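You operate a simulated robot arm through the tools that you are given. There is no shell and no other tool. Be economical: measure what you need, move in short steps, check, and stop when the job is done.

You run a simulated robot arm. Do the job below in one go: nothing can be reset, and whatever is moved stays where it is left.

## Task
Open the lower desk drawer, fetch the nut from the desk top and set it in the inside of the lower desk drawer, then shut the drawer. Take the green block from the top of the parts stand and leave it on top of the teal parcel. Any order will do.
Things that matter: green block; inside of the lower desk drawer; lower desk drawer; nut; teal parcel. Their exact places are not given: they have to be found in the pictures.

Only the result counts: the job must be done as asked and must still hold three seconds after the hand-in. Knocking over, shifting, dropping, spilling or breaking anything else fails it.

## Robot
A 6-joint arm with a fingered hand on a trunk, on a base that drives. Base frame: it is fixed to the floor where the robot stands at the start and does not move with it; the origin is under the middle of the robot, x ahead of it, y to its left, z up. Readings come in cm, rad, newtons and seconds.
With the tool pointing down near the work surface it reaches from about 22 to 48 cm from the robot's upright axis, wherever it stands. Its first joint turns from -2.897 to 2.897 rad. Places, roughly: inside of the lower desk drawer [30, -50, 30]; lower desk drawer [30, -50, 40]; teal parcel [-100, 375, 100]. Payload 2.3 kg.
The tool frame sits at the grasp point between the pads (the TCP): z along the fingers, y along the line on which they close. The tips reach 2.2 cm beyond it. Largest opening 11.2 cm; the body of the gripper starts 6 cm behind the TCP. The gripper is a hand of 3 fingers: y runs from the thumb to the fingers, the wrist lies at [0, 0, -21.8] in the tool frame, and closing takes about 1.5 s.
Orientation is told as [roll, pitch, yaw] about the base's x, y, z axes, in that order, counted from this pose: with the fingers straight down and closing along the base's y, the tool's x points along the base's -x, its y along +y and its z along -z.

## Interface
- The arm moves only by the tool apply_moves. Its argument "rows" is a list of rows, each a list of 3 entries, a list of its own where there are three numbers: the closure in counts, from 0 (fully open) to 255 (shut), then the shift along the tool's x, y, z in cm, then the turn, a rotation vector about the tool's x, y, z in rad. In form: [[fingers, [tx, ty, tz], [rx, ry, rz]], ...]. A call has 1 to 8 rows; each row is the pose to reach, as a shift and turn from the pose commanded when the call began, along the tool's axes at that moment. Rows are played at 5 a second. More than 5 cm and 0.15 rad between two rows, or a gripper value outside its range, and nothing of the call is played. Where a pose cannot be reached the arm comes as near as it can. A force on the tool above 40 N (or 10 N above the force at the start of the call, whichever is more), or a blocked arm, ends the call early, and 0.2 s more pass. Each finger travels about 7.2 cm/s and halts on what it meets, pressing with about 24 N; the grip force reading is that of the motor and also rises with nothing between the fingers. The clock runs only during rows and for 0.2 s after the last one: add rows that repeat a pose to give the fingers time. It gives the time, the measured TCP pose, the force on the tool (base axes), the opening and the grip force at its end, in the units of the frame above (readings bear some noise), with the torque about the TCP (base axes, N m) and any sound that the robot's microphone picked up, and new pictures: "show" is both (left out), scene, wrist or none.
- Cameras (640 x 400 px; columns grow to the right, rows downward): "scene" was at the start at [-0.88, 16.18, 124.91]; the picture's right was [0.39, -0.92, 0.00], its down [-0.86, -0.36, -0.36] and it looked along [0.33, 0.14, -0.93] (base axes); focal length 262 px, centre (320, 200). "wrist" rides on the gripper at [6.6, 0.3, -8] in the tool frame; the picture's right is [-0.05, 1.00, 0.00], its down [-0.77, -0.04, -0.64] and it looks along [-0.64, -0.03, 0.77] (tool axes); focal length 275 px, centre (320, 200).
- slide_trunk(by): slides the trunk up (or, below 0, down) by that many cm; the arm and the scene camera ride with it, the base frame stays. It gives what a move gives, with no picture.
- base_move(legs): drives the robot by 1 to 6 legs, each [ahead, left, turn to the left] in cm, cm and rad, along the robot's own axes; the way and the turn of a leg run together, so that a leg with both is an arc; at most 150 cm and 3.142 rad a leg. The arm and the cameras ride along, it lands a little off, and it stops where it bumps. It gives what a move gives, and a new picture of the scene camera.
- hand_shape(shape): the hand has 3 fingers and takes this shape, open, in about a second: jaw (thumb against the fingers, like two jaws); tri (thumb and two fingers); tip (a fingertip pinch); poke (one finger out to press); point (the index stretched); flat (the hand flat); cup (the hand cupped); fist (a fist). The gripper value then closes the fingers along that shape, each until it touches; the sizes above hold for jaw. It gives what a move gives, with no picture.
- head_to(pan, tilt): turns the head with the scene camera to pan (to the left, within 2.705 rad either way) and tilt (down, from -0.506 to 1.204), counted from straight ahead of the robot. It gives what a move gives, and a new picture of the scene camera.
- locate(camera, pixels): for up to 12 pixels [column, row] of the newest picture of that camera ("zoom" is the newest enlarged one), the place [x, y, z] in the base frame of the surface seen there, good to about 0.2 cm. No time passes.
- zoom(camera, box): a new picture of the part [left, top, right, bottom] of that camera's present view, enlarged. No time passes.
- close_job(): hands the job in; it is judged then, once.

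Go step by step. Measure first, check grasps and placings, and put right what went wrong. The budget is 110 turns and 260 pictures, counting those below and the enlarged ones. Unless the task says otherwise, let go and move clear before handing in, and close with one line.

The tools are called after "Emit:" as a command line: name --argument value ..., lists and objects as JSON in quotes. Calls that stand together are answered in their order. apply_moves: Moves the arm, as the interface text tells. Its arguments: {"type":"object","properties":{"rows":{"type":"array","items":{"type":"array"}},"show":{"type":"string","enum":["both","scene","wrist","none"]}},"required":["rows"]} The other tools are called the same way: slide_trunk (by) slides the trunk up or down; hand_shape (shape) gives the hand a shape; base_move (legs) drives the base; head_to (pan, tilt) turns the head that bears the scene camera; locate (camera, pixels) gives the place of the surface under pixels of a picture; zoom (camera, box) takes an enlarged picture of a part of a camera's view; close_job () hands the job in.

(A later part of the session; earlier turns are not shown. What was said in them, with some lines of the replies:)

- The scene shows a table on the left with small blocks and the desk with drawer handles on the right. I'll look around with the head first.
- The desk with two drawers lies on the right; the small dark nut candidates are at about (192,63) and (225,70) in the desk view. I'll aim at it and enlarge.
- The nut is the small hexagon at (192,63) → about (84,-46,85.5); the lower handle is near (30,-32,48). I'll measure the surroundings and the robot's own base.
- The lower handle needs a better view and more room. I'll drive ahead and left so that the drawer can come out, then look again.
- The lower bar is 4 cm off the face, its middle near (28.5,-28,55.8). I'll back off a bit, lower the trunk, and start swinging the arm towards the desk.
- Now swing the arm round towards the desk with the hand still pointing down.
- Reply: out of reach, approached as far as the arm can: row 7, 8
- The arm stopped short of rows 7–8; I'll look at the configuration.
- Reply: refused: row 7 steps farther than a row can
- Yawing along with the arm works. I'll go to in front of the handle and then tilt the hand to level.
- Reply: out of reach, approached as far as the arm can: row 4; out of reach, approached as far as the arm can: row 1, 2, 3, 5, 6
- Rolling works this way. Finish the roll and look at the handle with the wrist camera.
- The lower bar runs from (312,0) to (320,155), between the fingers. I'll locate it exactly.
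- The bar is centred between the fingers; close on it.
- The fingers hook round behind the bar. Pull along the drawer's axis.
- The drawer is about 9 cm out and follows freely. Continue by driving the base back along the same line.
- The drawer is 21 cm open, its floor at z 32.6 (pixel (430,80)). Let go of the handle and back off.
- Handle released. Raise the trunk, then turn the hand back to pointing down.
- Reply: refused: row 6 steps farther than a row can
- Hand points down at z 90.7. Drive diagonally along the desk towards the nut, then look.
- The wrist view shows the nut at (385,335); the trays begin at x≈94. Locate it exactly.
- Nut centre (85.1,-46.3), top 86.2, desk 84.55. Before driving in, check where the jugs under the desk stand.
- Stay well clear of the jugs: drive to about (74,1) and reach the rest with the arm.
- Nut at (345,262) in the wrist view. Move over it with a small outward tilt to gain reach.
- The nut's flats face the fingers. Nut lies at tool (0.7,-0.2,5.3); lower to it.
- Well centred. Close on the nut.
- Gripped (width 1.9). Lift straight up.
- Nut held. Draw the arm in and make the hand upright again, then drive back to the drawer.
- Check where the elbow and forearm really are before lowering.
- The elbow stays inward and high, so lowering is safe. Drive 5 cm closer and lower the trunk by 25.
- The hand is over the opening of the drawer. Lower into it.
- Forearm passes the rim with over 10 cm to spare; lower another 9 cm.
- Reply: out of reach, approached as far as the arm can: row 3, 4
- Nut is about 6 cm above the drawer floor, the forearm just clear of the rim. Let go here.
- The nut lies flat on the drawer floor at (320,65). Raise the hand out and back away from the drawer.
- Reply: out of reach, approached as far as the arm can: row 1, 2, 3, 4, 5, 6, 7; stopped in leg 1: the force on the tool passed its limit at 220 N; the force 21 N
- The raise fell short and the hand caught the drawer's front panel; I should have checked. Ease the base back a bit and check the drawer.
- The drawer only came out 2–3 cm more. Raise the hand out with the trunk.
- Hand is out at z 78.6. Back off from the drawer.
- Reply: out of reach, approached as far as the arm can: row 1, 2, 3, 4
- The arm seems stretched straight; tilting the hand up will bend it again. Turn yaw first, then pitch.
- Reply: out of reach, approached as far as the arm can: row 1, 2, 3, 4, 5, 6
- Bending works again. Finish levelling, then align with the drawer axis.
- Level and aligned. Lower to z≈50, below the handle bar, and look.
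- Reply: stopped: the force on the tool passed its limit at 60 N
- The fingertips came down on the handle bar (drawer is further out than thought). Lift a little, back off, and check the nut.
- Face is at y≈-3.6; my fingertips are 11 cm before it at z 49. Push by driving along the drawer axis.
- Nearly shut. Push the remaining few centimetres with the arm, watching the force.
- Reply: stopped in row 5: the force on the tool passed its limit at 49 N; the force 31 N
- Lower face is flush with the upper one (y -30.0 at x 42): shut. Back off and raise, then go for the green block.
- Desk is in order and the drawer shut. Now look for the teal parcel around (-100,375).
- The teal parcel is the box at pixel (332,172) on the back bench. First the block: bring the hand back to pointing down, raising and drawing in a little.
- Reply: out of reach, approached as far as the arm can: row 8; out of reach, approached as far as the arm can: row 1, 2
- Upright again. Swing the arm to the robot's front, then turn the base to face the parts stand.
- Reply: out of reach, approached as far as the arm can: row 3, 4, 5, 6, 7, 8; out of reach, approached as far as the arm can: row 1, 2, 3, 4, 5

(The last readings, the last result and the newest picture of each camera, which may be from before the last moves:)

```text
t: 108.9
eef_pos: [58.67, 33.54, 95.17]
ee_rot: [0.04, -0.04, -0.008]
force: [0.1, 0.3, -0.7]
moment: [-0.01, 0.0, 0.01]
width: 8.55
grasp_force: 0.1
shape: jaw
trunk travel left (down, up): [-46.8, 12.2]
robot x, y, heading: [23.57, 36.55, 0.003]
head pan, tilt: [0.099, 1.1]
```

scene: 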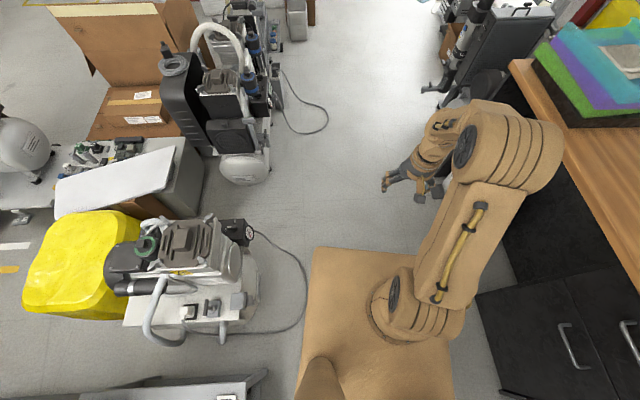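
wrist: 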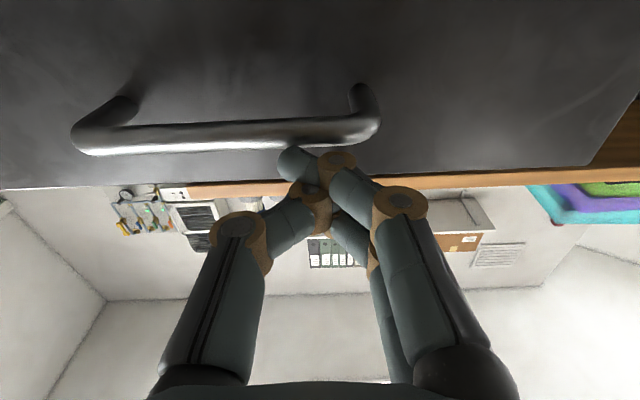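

Drive clear of the compressor, then turn left to face the stand.

Emit:
base_move --legs '[[-38, -4, 0], [0, 0, 1.571]]'

Emit:
head_to --pan 0.0 --tilt 1.0

```text
t: 115.1
eef_pos: [-11.44, 67.82, 95.25]
ee_rot: [0.039, -0.041, 1.58]
force: [0.0, -1.1, 0.4]
moment: [0.01, -0.03, -0.01]
width: 8.55
grasp_force: 0.1
shape: jaw
trunk travel left (down, up): [-46.8, 12.2]
robot x, y, heading: [-13.95, 32.74, 1.588]
head pan, tilt: [0.099, 1.1]
```

scene: 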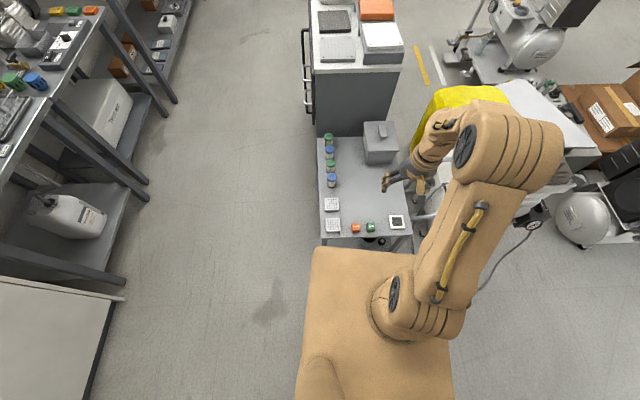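

```text
t: 115.8
eef_pos: [-11.42, 67.85, 95.07]
ee_rot: [0.039, -0.041, 1.582]
force: [-0.3, 0.5, 0.4]
moment: [0.0, -0.01, 0.01]
width: 8.55
grasp_force: 0.1
shape: jaw
trunk travel left (down, up): [-46.8, 12.2]
robot x, y, heading: [-14.26, 32.46, 1.593]
head pan, tilt: [0.0, 1.0]
```

scene: 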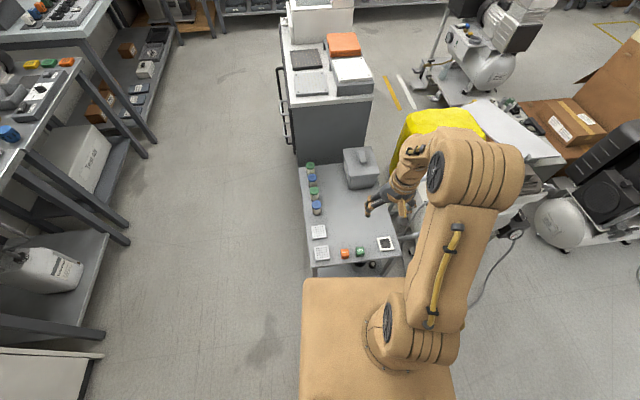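

Facing the stand. Enlarge the green block.

Emit:
zoom --camera "scene" --box '[330, 230, 402, 275]'

Emit:
locate --camera "zoom" --pixels '[[265, 170], [265, 210], [130, 200], [500, 130]]'

```text
8.89 times, centred on (366, 252) of scene
```

zoom: 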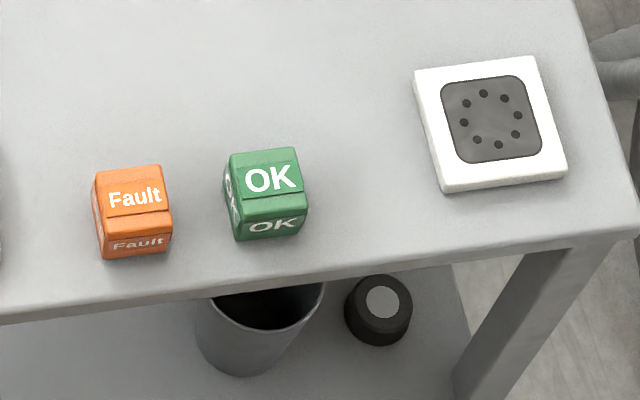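

```text
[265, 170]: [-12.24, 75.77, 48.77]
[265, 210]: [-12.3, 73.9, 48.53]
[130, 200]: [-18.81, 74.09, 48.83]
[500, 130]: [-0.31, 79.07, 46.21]
```

I'll close front-to-back so the fingers avoid the orange block: turn the hand 90° and drive a bit closer.

Emit:
locate --camera "zoom" --pixels '[[231, 158], [294, 150], [304, 192], [240, 200], [240, 236], [304, 230]]'

Emit:
apply_moves --rows '[[60, [0, 0, 0], [0.02, 0.02, 0.14]], [60, [0, 0, 0], [0.03, 0.03, 0.28]], [60, [0, 0, 0], [0.03, 0.03, 0.42]], [60, [0, 0, 0], [0.03, 0.03, 0.56]], [60, [0, 0, 0], [0.03, 0.03, 0.7]], [60, [0, 0, 0], [0.03, 0.03, 0.84]], [60, [0, 0, 0], [0.03, 0.03, 0.98]], [60, [0, 0, 0], [0.03, 0.03, 1.12]]]' --show "none"

Emit:
base_move --legs '[[6.5, 1, 0]]'

```text
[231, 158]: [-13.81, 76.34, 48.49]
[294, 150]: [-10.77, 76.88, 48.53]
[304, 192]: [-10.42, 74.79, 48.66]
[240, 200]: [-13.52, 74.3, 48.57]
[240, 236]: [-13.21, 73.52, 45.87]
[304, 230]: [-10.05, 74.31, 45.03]
```

```text
t: 117.6
eef_pos: [-11.32, 67.77, 95.16]
ee_rot: [0.017, 0.032, 0.461]
force: [-0.5, 0.6, -0.5]
moment: [-0.01, -0.01, 0.01]
width: 8.53
grasp_force: 0.1
shape: jaw
out of reach, approached as far as the arm can: row 1, 2, 3, 4
trunk travel left (down, up): [-46.8, 12.2]
robot x, y, heading: [-13.79, 32.86, 1.592]
head pan, tilt: [0.0, 1.0]
```

```text
t: 118.6
eef_pos: [-12.49, 74.42, 95.15]
ee_rot: [0.013, 0.031, 0.459]
force: [-0.1, 0.3, -0.2]
moment: [-0.02, -0.03, 0.0]
width: 8.55
grasp_force: 0.0
shape: jaw
trunk travel left (down, up): [-46.8, 12.2]
robot x, y, heading: [-15.17, 38.86, 1.594]
head pan, tilt: [0.0, 1.0]
```

scene: 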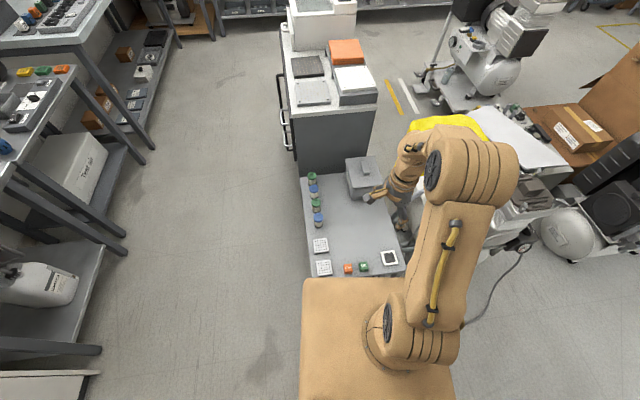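

Block is turned about 0.16 rad, centre (-12.0,75.4). Align and lower the trunk.

Emit:
apply_moves --rows '[[60, [0, 0, 0], [0.01, -0.03, 0.13]], [60, [0, 0, 0], [0.01, -0.03, 0.26]], [60, [0, 0, 0], [0.01, -0.03, 0.295]]]' --show "none"

Emit:
slide_trunk --by -39

Emit:
apply_moves --rows '[[60, [0, 0, 0], [0, 0, 0]]]' --show "both"

```text
t: 119.4
eef_pos: [-11.43, 74.13, 95.32]
ee_rot: [0.007, 0.032, 0.169]
force: [0.1, 0.1, 1.1]
moment: [0.01, 0.0, 0.02]
width: 8.52
grasp_force: 0.1
shape: jaw
out of reach, approached as far as the arm can: row 1, 2, 3
trunk travel left (down, up): [-46.8, 12.2]
robot x, y, heading: [-15.06, 38.88, 1.588]
head pan, tilt: [0.0, 1.0]
```

```text
t: 123.1
eef_pos: [-11.45, 74.29, 56.3]
ee_rot: [0.008, 0.035, 0.17]
force: [0.3, 0.5, 1.0]
moment: [-0.02, 0.0, -0.01]
width: 8.54
grasp_force: 0.0
shape: jaw
trunk travel left (down, up): [-7.8, 51.2]
robot x, y, heading: [-14.67, 39.02, 1.592]
head pan, tilt: [0.0, 1.0]
```

```text
t: 123.5
eef_pos: [-11.38, 74.09, 56.31]
ee_rot: [0.006, 0.032, 0.171]
force: [-0.2, -0.3, 0.3]
moment: [-0.03, 0.01, -0.05]
width: 8.53
grasp_force: 0.0
shape: jaw
trunk travel left (down, up): [-7.8, 51.2]
robot x, y, heading: [-15.31, 39.28, 1.589]
head pan, tilt: [0.0, 1.0]
```

scene: 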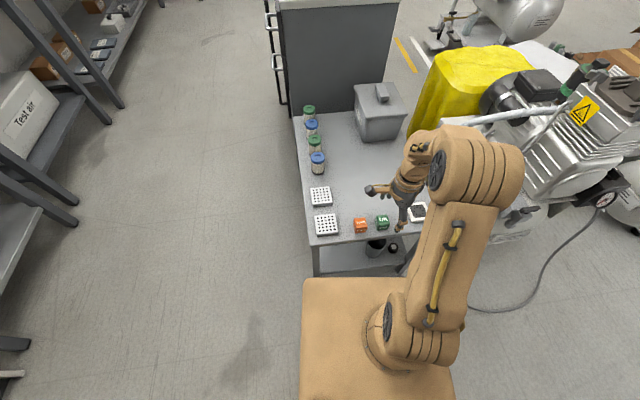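
wrist: 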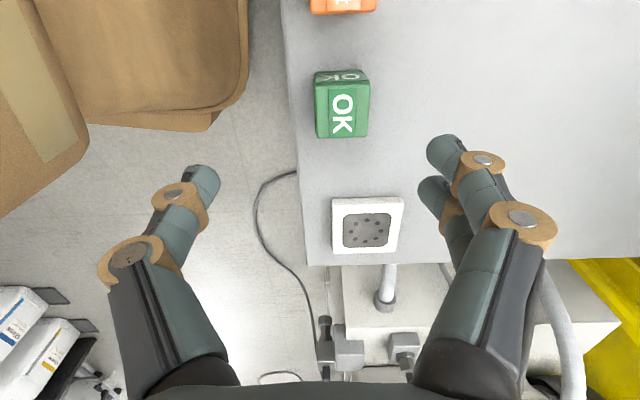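

Emit:
locate --camera "wrist" --pixels '[[342, 110], [318, 90], [366, 88], [318, 134], [366, 134], [340, 76], [367, 215], [430, 110]]'

```text
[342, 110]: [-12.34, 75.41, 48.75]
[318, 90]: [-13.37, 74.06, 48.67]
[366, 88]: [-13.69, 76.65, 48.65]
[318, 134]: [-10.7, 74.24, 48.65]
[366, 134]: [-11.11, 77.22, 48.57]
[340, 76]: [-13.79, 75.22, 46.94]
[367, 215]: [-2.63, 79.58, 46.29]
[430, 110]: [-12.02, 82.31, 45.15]
```

Emit:
apply_moves --rows '[[60, [0.28, 1.46, 2], [0, 0, 0]], [60, [0.28, 1.46, 5], [0, 0, 0]], [60, [0.28, 1.46, 8.5], [0, 0, 0]], [60, [0.28, 1.46, 8.5], [0, 0, 0]]]' --show "wrist"

```text
t: 124.5
eef_pos: [-12.4, 75.9, 47.8]
ee_rot: [0.014, 0.06, 0.171]
force: [0.0, -0.1, -0.8]
moment: [0.0, -0.03, 0.02]
width: 8.55
grasp_force: 0.0
shape: jaw
out of reach, approached as far as the arm can: row 2
trunk travel left (down, up): [-7.8, 51.2]
robot x, y, heading: [-14.99, 39.1, 1.591]
head pan, tilt: [0.0, 1.0]
```

wrist: 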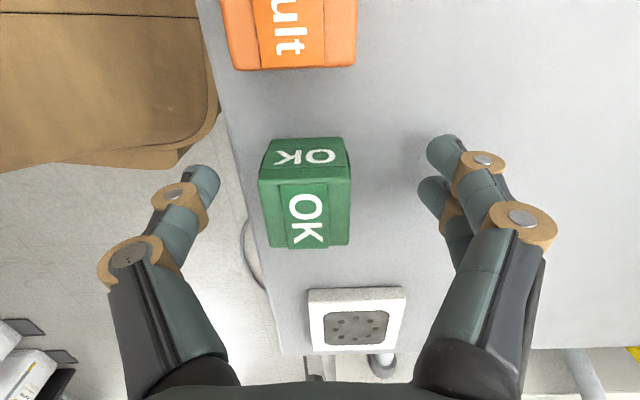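

Emit:
apply_moves --rows '[[100, [0, -0.4, 0], [0, 0, 0]], [140, [0, -0.4, 0], [0, 0, 0]], [180, [0, -0.4, 0], [0, 0, 0]], [220, [0, -0.4, 0], [0, 0, 0]], [255, [0, -0.4, 0], [0, 0, 0]], [255, [0, -0.4, 0], [0, 0, 0]], [255, [0, -0.4, 0], [0, 0, 0]]]' --show "wrist"

```text
t: 126.1
eef_pos: [-12.23, 75.49, 47.78]
ee_rot: [0.014, 0.064, 0.172]
force: [-0.8, -0.4, -0.5]
moment: [0.01, 0.0, 0.01]
width: 2.63
grasp_force: 24.0
shape: jaw
trunk travel left (down, up): [-7.8, 51.2]
robot x, y, heading: [-15.18, 38.98, 1.594]
head pan, tilt: [0.0, 1.0]
```

wrist: 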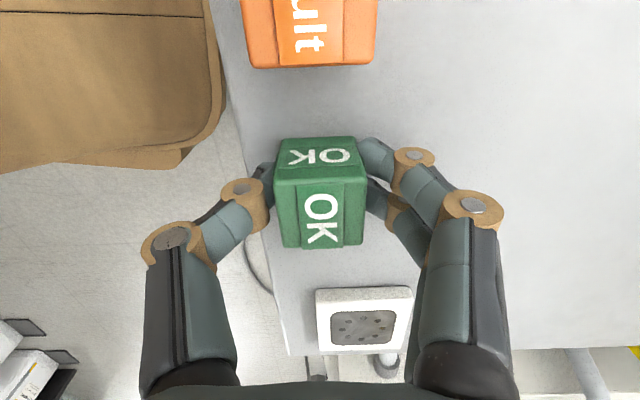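

Block gripped. Lift by raising the trunk, then turn the head to the bench.

Emit:
slide_trunk --by 48

Emit:
apply_moves --rows '[[255, [0, 0, -2], [0, 0, 0]], [255, [0, 0, -5], [0, 0, 0]]]' --show "wrist"

Emit:
head_to --pan 0.3 --tilt 0.5

```text
refused: 48 is not a number from -40 to 40
```

```text
t: 126.7
eef_pos: [-12.1, 75.56, 53.03]
ee_rot: [0.007, 0.05, 0.171]
force: [0.0, -0.2, -0.8]
moment: [-0.02, -0.01, 0.0]
width: 2.66
grasp_force: 23.8
shape: jaw
out of reach, approached as far as the arm can: row 1, 2
trunk travel left (down, up): [-7.8, 51.2]
robot x, y, heading: [-15.13, 39.14, 1.591]
head pan, tilt: [0.0, 1.0]
```

wrist: 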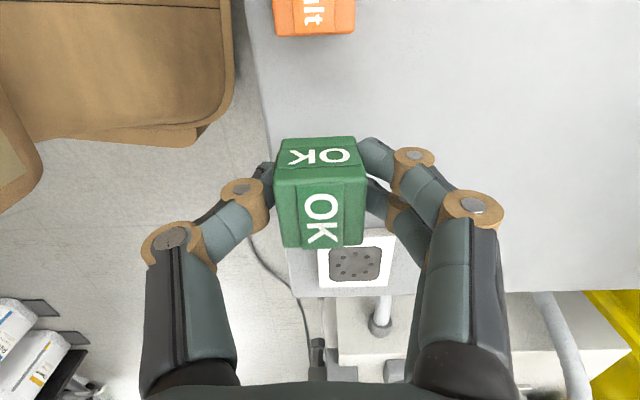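

```text
t: 127.7
eef_pos: [-11.97, 75.45, 52.97]
ee_rot: [0.007, 0.049, 0.17]
force: [-1.1, 0.0, -0.5]
moment: [0.01, -0.03, -0.03]
width: 2.65
grasp_force: 23.9
shape: jaw
trunk travel left (down, up): [-7.8, 51.2]
robot x, y, heading: [-15.29, 38.99, 1.589]
head pan, tilt: [0.3, 0.499]
```

scene: 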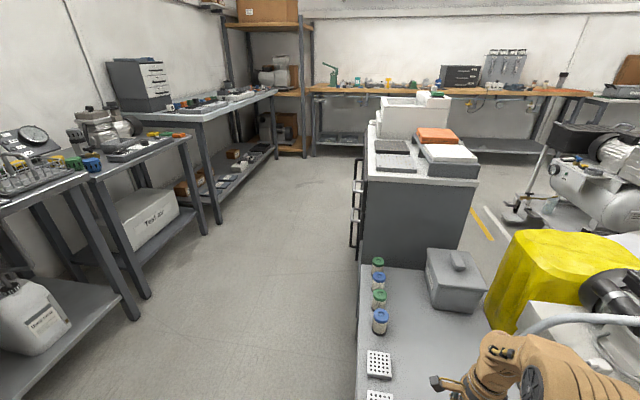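

Lifted. Raise further and measure the aisle.

Emit:
locate --camera "scene" --pixels '[[350, 240], [358, 262], [357, 165], [372, 125], [138, 318], [205, 235], [277, 92], [220, 222], [312, 90], [355, 84], [320, 155], [190, 138]]'

Emit:
slide_trunk --by 40

```text
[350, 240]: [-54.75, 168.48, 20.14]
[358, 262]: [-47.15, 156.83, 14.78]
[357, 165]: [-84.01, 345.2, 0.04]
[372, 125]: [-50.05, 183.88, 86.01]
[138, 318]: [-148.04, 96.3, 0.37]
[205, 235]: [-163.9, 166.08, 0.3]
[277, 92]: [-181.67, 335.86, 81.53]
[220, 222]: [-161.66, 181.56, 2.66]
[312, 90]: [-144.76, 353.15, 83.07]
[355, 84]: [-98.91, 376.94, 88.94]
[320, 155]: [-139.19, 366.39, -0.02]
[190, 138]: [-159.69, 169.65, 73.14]
```

```text
t: 131.5
eef_pos: [-12.01, 75.5, 93.06]
ee_rot: [0.008, 0.048, 0.17]
force: [0.1, 0.5, 0.4]
moment: [0.03, 0.01, -0.01]
width: 2.63
grasp_force: 23.9
shape: jaw
trunk travel left (down, up): [-47.8, 11.2]
robot x, y, heading: [-15.25, 38.54, 1.59]
head pan, tilt: [0.3, 0.499]
```

The aisle runs between x≈-148 and -55, parcel near (-99,377). Check the left side before driving across.

Emit:
head_to --pan 1.3 --tilt 0.6

Emit:
locate --camera "scene" --pixels '[[320, 150], [320, 200], [320, 300], [200, 200], [200, 300], [450, 200], [550, 200], [450, 300], [100, 250], [400, 150]]'

```text
t: 132.8
eef_pos: [-12.02, 75.63, 92.99]
ee_rot: [0.007, 0.049, 0.172]
force: [-1.1, 0.0, -0.4]
moment: [0.0, 0.01, -0.01]
width: 2.67
grasp_force: 24.2
shape: jaw
trunk travel left (down, up): [-47.8, 11.2]
robot x, y, heading: [-15.24, 38.96, 1.589]
head pan, tilt: [1.3, 0.6]
```

scene: 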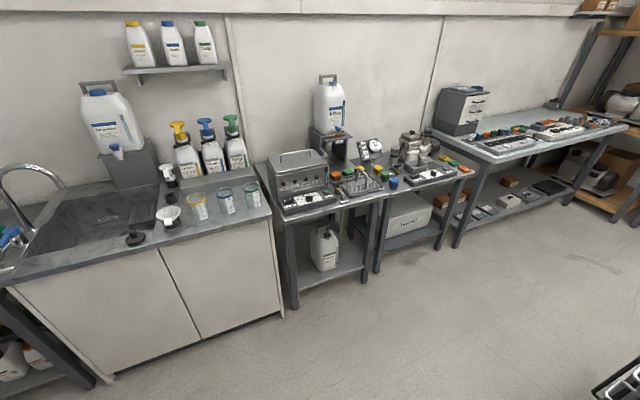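

```text
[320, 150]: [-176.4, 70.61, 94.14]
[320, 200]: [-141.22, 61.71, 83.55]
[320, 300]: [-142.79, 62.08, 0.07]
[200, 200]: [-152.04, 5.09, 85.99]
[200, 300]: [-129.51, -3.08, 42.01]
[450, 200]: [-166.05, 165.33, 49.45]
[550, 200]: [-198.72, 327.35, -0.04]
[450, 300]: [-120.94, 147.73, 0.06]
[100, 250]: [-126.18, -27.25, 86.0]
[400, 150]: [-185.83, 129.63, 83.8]
```

Clear. Drive left into the aisle and then up towards the bench.

Emit:
base_move --legs '[[0, 82, -0.018], [150, 0, 0], [90, 0, 0]]'

Emit:
head_to --pan 0.0 --tilt 0.7

```text
t: 148.4
eef_pos: [-87.78, 313.95, 93.06]
ee_rot: [0.006, 0.048, 0.139]
force: [-0.2, -1.0, -0.2]
moment: [-0.02, -0.04, -0.02]
width: 2.67
grasp_force: 24.1
shape: jaw
trunk travel left (down, up): [-47.8, 11.2]
robot x, y, heading: [-91.8, 277.62, 1.557]
head pan, tilt: [1.3, 0.6]
```

scene: 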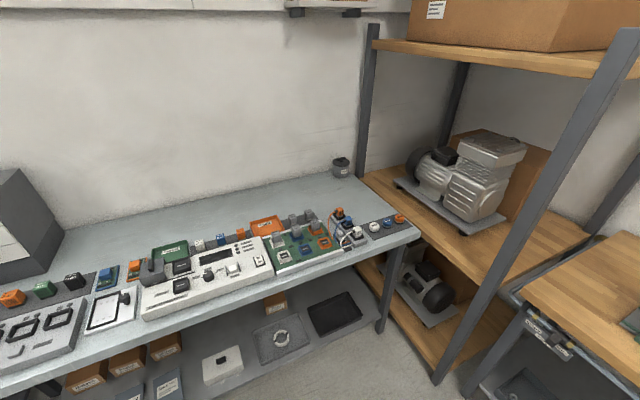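

```text
t: 149.9
eef_pos: [-87.74, 313.94, 93.0]
ee_rot: [0.007, 0.05, 0.138]
force: [-0.5, -0.3, 0.1]
moment: [0.0, 0.02, 0.02]
width: 2.64
grasp_force: 23.6
shape: jaw
trunk travel left (down, up): [-47.8, 11.2]
robot x, y, heading: [-91.8, 277.45, 1.557]
head pan, tilt: [0.0, 0.7]
```

scene: 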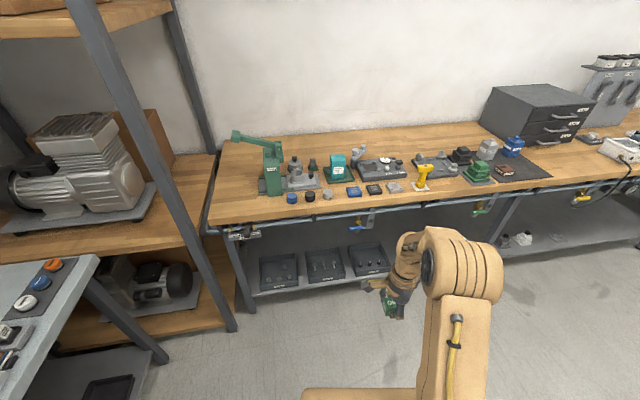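

The teal parcel stands at (337,167). Enlarge and measure it.

Emit:
zoom --camera "scene" --box '[280, 135, 400, 210]'

```text
5.33 times, centred on (340, 172) of scene
```

zoom: 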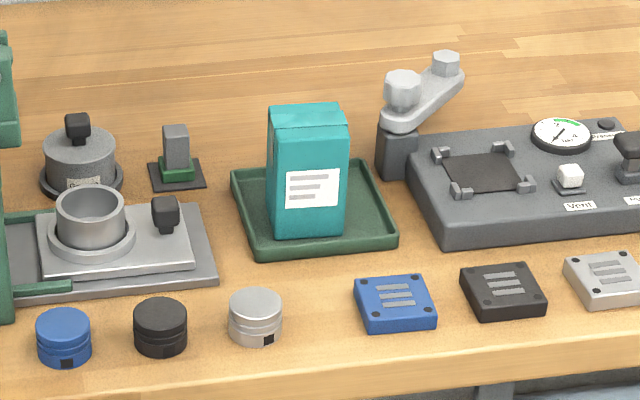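

Emit:
locate --camera "zoom" --pixels '[[307, 115], [272, 108], [342, 106], [348, 144], [272, 146], [307, 135], [310, 232], [405, 85], [445, 65], [265, 300], [300, 385], [240, 195]]'

```text
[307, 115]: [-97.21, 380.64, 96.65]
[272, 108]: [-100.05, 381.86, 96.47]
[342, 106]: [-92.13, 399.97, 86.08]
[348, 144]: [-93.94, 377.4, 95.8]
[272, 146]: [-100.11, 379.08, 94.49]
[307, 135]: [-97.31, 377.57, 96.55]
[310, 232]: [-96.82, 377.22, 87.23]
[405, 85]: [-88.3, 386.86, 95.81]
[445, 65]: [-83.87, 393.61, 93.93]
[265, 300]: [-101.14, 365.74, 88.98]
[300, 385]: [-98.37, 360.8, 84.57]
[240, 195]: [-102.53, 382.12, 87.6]
```

Parcel top is z 96.55, centre about (-97.1,379.3). Check the valves at the bench front before driving up.

Emit:
locate --camera "scene" --pixels '[[365, 222], [352, 228], [378, 218], [250, 235], [300, 220], [400, 210], [320, 290]]'

Emit:
slide_trunk --by 11

Emit:
head_to --pan 0.3 --tilt 1.2

```text
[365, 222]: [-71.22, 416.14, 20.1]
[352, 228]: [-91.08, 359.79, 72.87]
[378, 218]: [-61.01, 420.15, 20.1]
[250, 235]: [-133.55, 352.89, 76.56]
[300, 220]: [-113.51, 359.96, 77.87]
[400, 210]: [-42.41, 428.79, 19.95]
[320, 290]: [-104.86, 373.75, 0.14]
```

```text
t: 151.3
eef_pos: [-87.73, 314.04, 103.91]
ee_rot: [0.007, 0.051, 0.138]
force: [-0.4, -0.6, -0.2]
moment: [0.0, 0.0, 0.01]
width: 2.63
grasp_force: 23.7
shape: jaw
trunk travel left (down, up): [-58.8, 0.2]
robot x, y, heading: [-91.78, 277.57, 1.559]
head pan, tilt: [0.0, 0.7]
```

```text
t: 152.2
eef_pos: [-87.82, 313.94, 104.05]
ee_rot: [0.007, 0.049, 0.138]
force: [0.5, 0.0, -0.6]
moment: [-0.01, -0.02, 0.0]
width: 2.63
grasp_force: 23.8
shape: jaw
trunk travel left (down, up): [-58.8, 0.2]
robot x, y, heading: [-92.29, 277.81, 1.556]
head pan, tilt: [0.3, 1.201]
```

scene: 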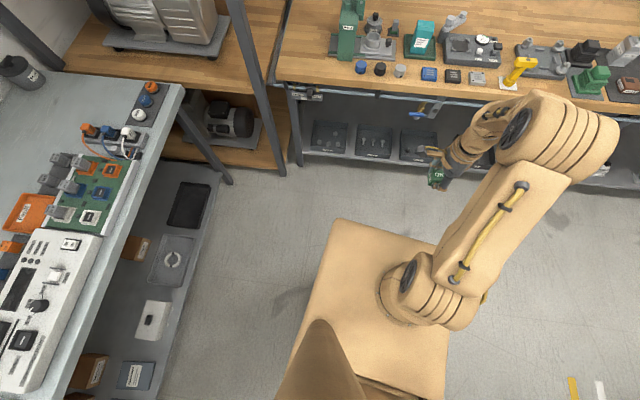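

Drive up to the bench, stopping short of the valves.

Emit:
base_move --legs '[[40, 10.2, 0], [19, 0, 0]]'

Emit:
apply_moves --rows '[[255, [0, 2, -0.5], [0, 0, 0]], [255, [0, 4, -0.5], [0, 0, 0]]]' --show "wrist"

```text
t: 155.9
eef_pos: [-96.98, 373.3, 104.07]
ee_rot: [0.008, 0.048, 0.132]
force: [-0.1, 0.1, 0.4]
moment: [0.0, 0.03, 0.0]
width: 2.65
grasp_force: 24.4
shape: jaw
trunk travel left (down, up): [-58.8, 0.2]
robot x, y, heading: [-101.29, 337.14, 1.553]
head pan, tilt: [0.3, 1.201]
```

scene: 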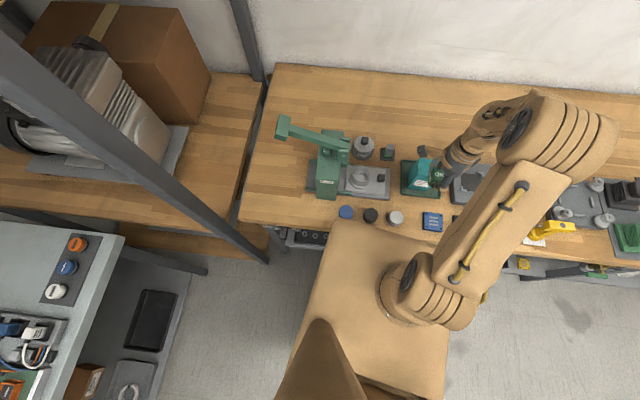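

```text
t: 156.5
eef_pos: [-96.41, 376.36, 104.2]
ee_rot: [0.012, 0.053, 0.138]
force: [0.3, -0.2, 0.8]
moment: [-0.01, 0.0, 0.03]
width: 2.63
grasp_force: 24.3
shape: jaw
out of reach, approached as far as the arm can: row 2
trunk travel left (down, up): [-58.8, 0.2]
robot x, y, heading: [-101.42, 336.74, 1.551]
head pan, tilt: [0.3, 1.201]
```

wrist: 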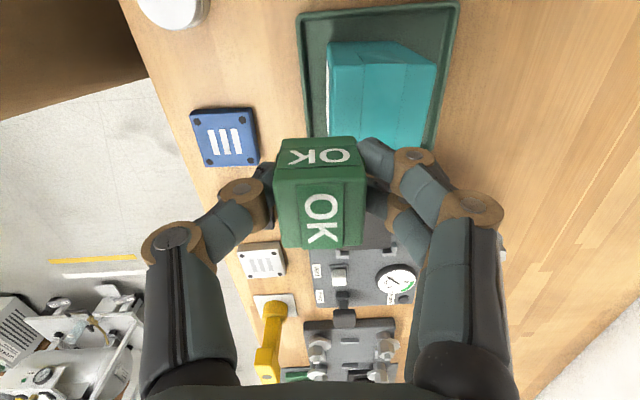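

Emit:
locate --camera "wrist" --pixels '[[335, 75], [433, 70], [332, 125], [422, 130], [380, 100], [330, 45], [400, 44], [340, 50], [395, 50]]'

Emit:
zoom --camera "wrist" --box '[290, 10, 470, 122]'

```text
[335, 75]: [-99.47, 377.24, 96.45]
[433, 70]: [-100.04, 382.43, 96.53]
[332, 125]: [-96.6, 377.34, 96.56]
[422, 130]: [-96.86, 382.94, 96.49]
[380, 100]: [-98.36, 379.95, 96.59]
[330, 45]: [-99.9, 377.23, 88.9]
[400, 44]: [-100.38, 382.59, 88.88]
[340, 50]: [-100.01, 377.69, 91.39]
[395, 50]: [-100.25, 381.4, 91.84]
```

```text
3.56 times, centred on (380, 66) of wrist
```

zoom: 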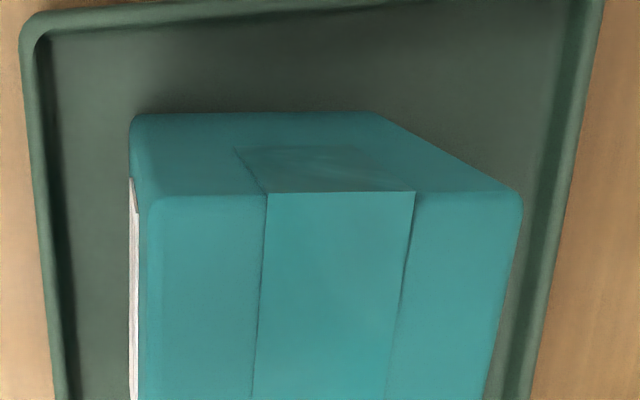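

The arm is near its reach limit with this hand yaw; turn the hand 0.6 rad back towards its natural yaw while moving over the parcel's centre (-97.0,380.0).

Emit:
apply_moves --rows '[[255, [0, 0, 0], [0, 0, -0.12]], [255, [0, 0, 0], [0, 0, -0.24]], [255, [-0.2, 0.6, 0], [0, 0, -0.36]], [255, [-0.4, 1.2, 0], [0, 0, -0.48]], [255, [-0.6, 2, 0], [0, 0, -0.6]], [255, [-0.87, 2.65, 0], [0, 0, -0.7]], [255, [-0.87, 2.65, 0], [0, 0, -0.7]]]' --show "both"

```text
t: 158.1
eef_pos: [-96.16, 379.17, 104.0]
ee_rot: [0.037, 0.032, 0.834]
force: [0.3, 0.4, 0.3]
moment: [-0.01, 0.01, 0.01]
width: 2.63
grasp_force: 23.8
shape: jaw
trunk travel left (down, up): [-58.8, 0.2]
robot x, y, heading: [-101.23, 336.98, 1.556]
head pan, tilt: [0.3, 1.201]
```

scene: 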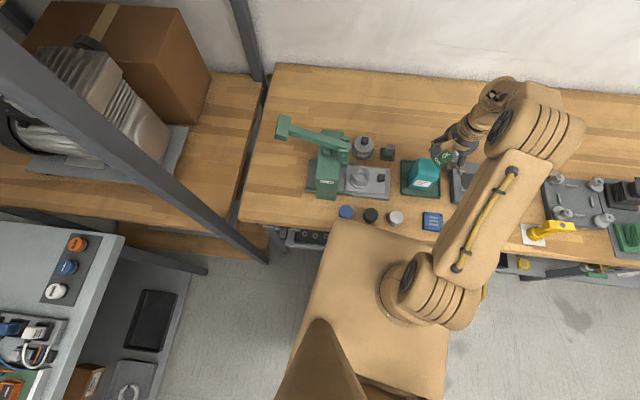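
wrist: 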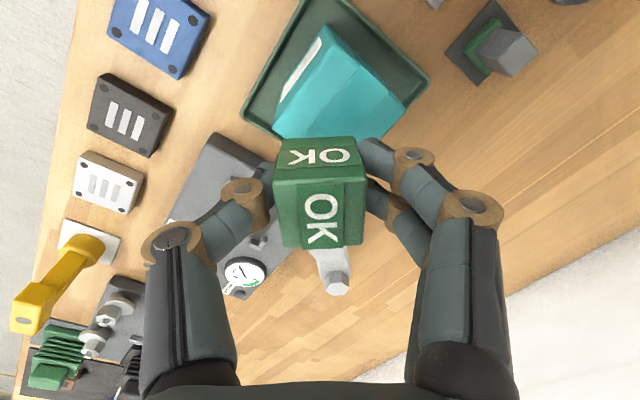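

Now over the parcel apart from 1 cm; shift and lower most of the way.

Emit:
apply_moves --rows '[[255, [0, 0.6, 1], [0.01, 0.015, 0]], [255, [0, 1.1, 2], [0.02, 0.03, 0]], [255, [0, 1.1, 3], [0.02, 0.03, 0]], [255, [0, 1.1, 3], [0.02, 0.03, 0]]]' --show "wrist"

Emit:
zoom --camera "scene" --box '[380, 120, 500, 205]'

```text
t: 159.1
eef_pos: [-97.14, 379.85, 101.0]
ee_rot: [0.014, 0.062, 0.834]
force: [-0.1, -1.1, -1.0]
moment: [0.02, 0.0, 0.03]
width: 2.63
grasp_force: 23.3
shape: jaw
trunk travel left (down, up): [-58.8, 0.2]
robot x, y, heading: [-101.03, 336.68, 1.556]
head pan, tilt: [0.3, 1.201]
```

wrist: 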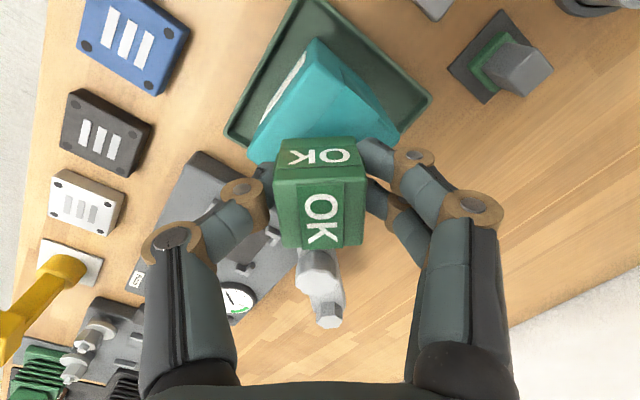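

```text
4.71 times, centred on (440, 162) of scene
```

zoom: 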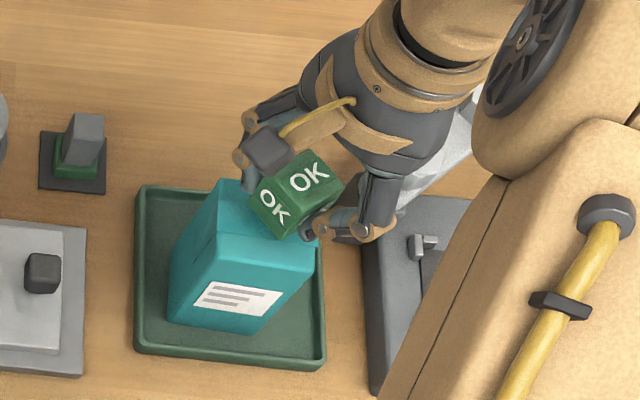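

Emit:
locate --camera "zoom" --pixels '[[308, 180], [262, 185], [315, 152], [342, 190], [285, 235], [232, 185], [315, 265], [200, 250]]'

```text
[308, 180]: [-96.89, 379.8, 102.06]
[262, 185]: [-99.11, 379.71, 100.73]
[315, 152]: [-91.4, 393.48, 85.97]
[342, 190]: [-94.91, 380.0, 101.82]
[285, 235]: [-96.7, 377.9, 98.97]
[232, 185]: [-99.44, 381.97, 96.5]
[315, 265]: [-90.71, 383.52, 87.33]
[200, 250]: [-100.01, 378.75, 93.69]
```

Block centre (-97,379.9), bottom ≈98.4: 1.8 cm above the parcel. Lower gently.

Emit:
apply_moves --rows '[[255, [0, 0, 0.8], [0, 0, 0]], [255, [0, 0, 1.3], [0, 0, 0]], [255, [0, 0, 1.6], [0, 0, 0]], [255, [0, 0, 1.6], [0, 0, 0]]]' --show "none"

Emit:
zoom --camera "scene" --box '[400, 135, 480, 191]'

```text
t: 160.1
eef_pos: [-97.17, 379.87, 99.53]
ee_rot: [0.017, 0.063, 0.834]
force: [-0.6, 0.2, -0.7]
moment: [0.02, -0.02, -0.02]
width: 2.64
grasp_force: 23.7
shape: jaw
trunk travel left (down, up): [-58.8, 0.2]
robot x, y, heading: [-101.32, 337.03, 1.555]
head pan, tilt: [0.3, 1.201]
```

```text
7.14 times, centred on (440, 163) of scene
```

zoom: 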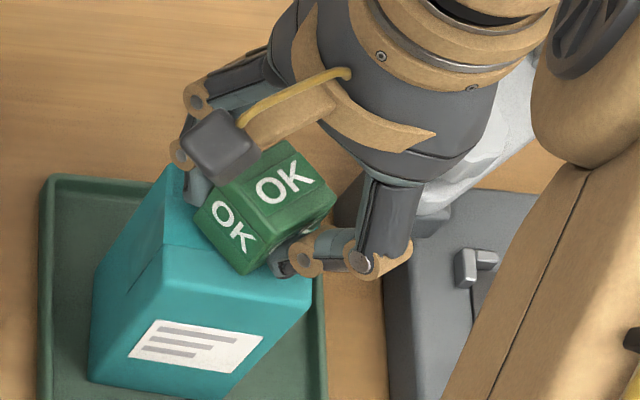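

Almost down, no contact yet. A few more millimetres until force shows.

Emit:
apply_moves --rows '[[255, [0, 0, 0.15], [0, 0, 0]], [255, [0, 0, 0.3], [0, 0, 0]], [255, [0, 0, 0.3], [0, 0, 0]]]' --show "none"

```text
t: 160.9
eef_pos: [-97.12, 379.82, 99.11]
ee_rot: [0.018, 0.062, 0.835]
force: [0.3, 1.7, 6.3]
moment: [0.06, 0.03, 0.0]
width: 2.65
grasp_force: 24.3
shape: jaw
trunk travel left (down, up): [-58.8, 0.2]
robot x, y, heading: [-101.16, 337.02, 1.555]
head pan, tilt: [0.3, 1.201]
```

Contact (6 N up). Open slowly.

Emit:
apply_moves --rows '[[200, [0, 0, 0], [0, 0, 0]], [180, [0, 0, 0], [0, 0, 0]], [150, [0, 0, 0], [0, 0, 0]], [120, [0, 0, 0], [0, 0, 0]], [100, [0, 0, 0], [0, 0, 0]], [100, [0, 0, 0], [0, 0, 0]]]' --show "both"

```text
t: 162.3
eef_pos: [-97.12, 379.8, 99.08]
ee_rot: [0.018, 0.062, 0.835]
force: [0.4, 0.0, 1.0]
moment: [-0.02, -0.02, -0.01]
width: 6.78
grasp_force: 0.0
shape: jaw
trunk travel left (down, up): [-58.8, 0.2]
robot x, y, heading: [-101.16, 336.89, 1.552]
head pan, tilt: [0.3, 1.201]
```

scene: 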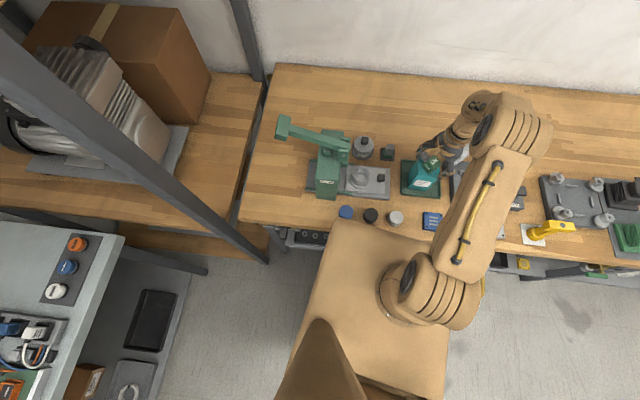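
wrist: 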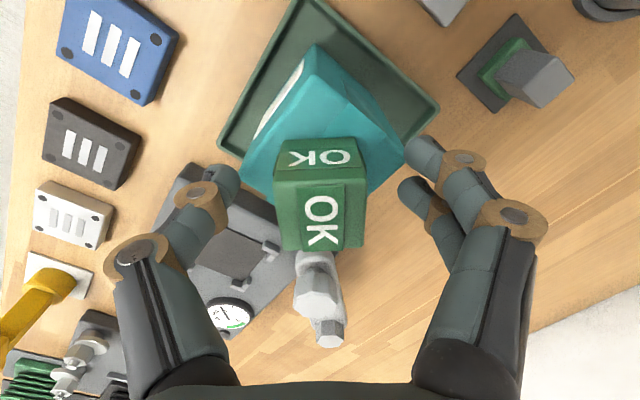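

The block stands on the parcel. Raise the hand straight up in small steps.

Emit:
apply_moves --rows '[[100, [0, 0, -1.5], [0, 0, 0]], [100, [0, 0, -3], [0, 0, 0]], [100, [0, 0, -4.5], [0, 0, 0]], [100, [0, 0, -6], [0, 0, 0]]]' --show "both"

```text
t: 163.3
eef_pos: [-96.83, 380.34, 105.23]
ee_rot: [0.016, 0.064, 0.835]
force: [-0.1, 0.0, 0.3]
moment: [0.0, 0.01, 0.01]
width: 6.76
grasp_force: 0.1
shape: jaw
trunk travel left (down, up): [-58.8, 0.2]
robot x, y, heading: [-101.21, 336.93, 1.553]
head pan, tilt: [0.3, 1.201]
```

scene: 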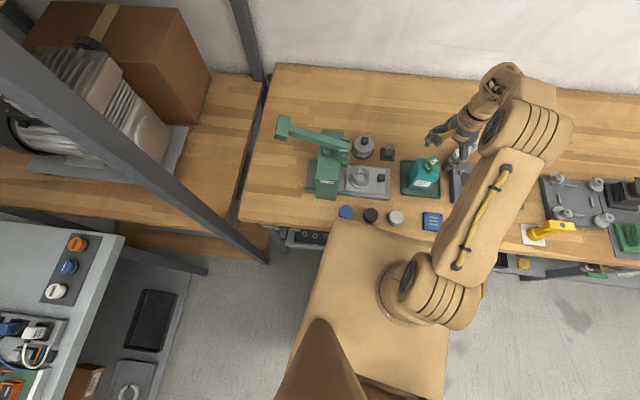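
wrist: 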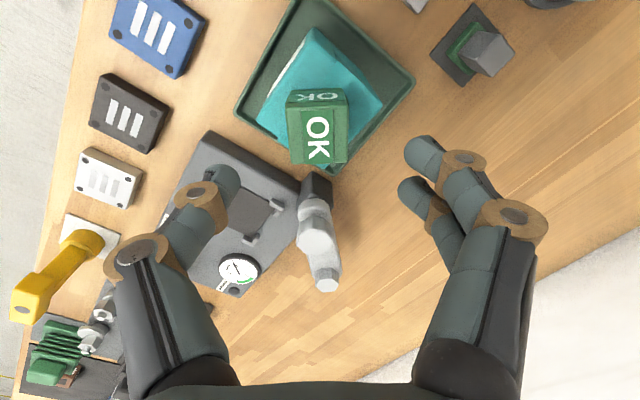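

Emit:
apply_moves --rows '[[100, [0, 0, -2], [0, 0, 0]], [100, [0, 0, -4], [0, 0, 0]]]' --show "none"

```text
t: 163.9
eef_pos: [-96.58, 380.37, 109.14]
ee_rot: [0.015, 0.061, 0.835]
force: [0.8, -0.1, -0.9]
moment: [0.02, 0.0, -0.01]
width: 6.76
grasp_force: 0.0
shape: jaw
trunk travel left (down, up): [-58.8, 0.2]
robot x, y, heading: [-101.26, 336.96, 1.554]
head pan, tilt: [0.3, 1.201]
```

Fingertips are at 107, well above the block top (100). Back away from the bench and check.

Emit:
base_move --legs '[[-40, 0, 0]]'

Emit:
head_to --pan 0.0 --tilt 0.8

Emit:
zoom --camera "scene" --box '[250, 80, 450, 205]'

```text
t: 166.4
eef_pos: [-97.21, 339.85, 109.17]
ee_rot: [0.018, 0.062, 0.832]
force: [1.0, 0.7, 0.4]
moment: [0.02, -0.02, -0.01]
width: 6.77
grasp_force: 0.1
shape: jaw
trunk travel left (down, up): [-58.8, 0.2]
robot x, y, heading: [-101.95, 296.67, 1.548]
head pan, tilt: [0.3, 1.201]
```

scene: 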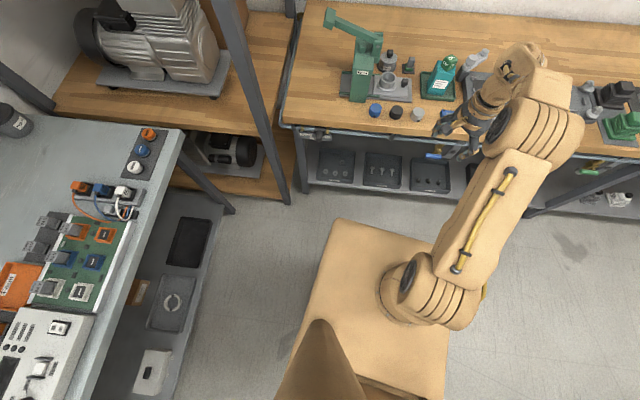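

```text
t: 167.3
eef_pos: [-97.23, 339.87, 109.23]
ee_rot: [0.014, 0.061, 0.833]
force: [0.1, 0.1, 0.3]
moment: [0.0, 0.01, -0.03]
width: 6.77
grasp_force: 0.1
shape: jaw
trunk travel left (down, up): [-58.8, 0.2]
robot x, y, heading: [-102.04, 296.43, 1.551]
head pan, tilt: [0.0, 0.799]
```

scene: 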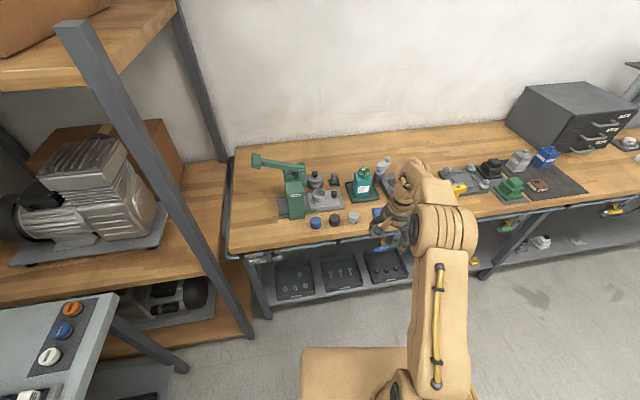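

```text
3.20 times, centred on (350, 142) of scene
```

zoom: 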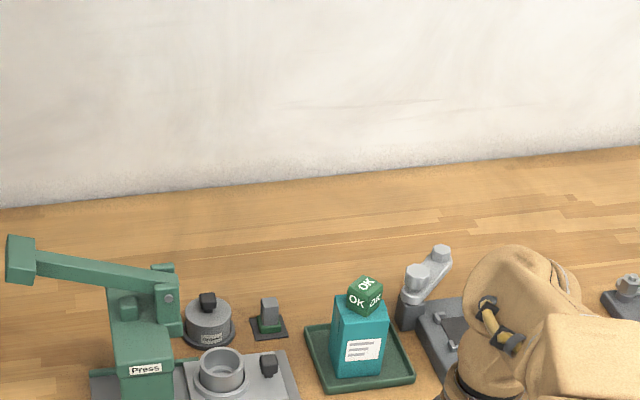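

The green block rests on the teal parcel at (365,295) in the enlarged view, and the hand is clear. The drawer was flush when I last saw it, with the nut inside. I'm handing in.

Emit:
close_job

```text
The job is handed in.
```

I've handed the job in: the nut is in the lower desk drawer, the drawer is shut, and the green block is on top of the teal parcel. The nut fell about 6 cm when I let go, and I saw it lying flat on the drawer floor. Later my hand caught the drawer's front panel and pulled it out a few centimetres more. I couldn't see the nut again before shutting the drawer.
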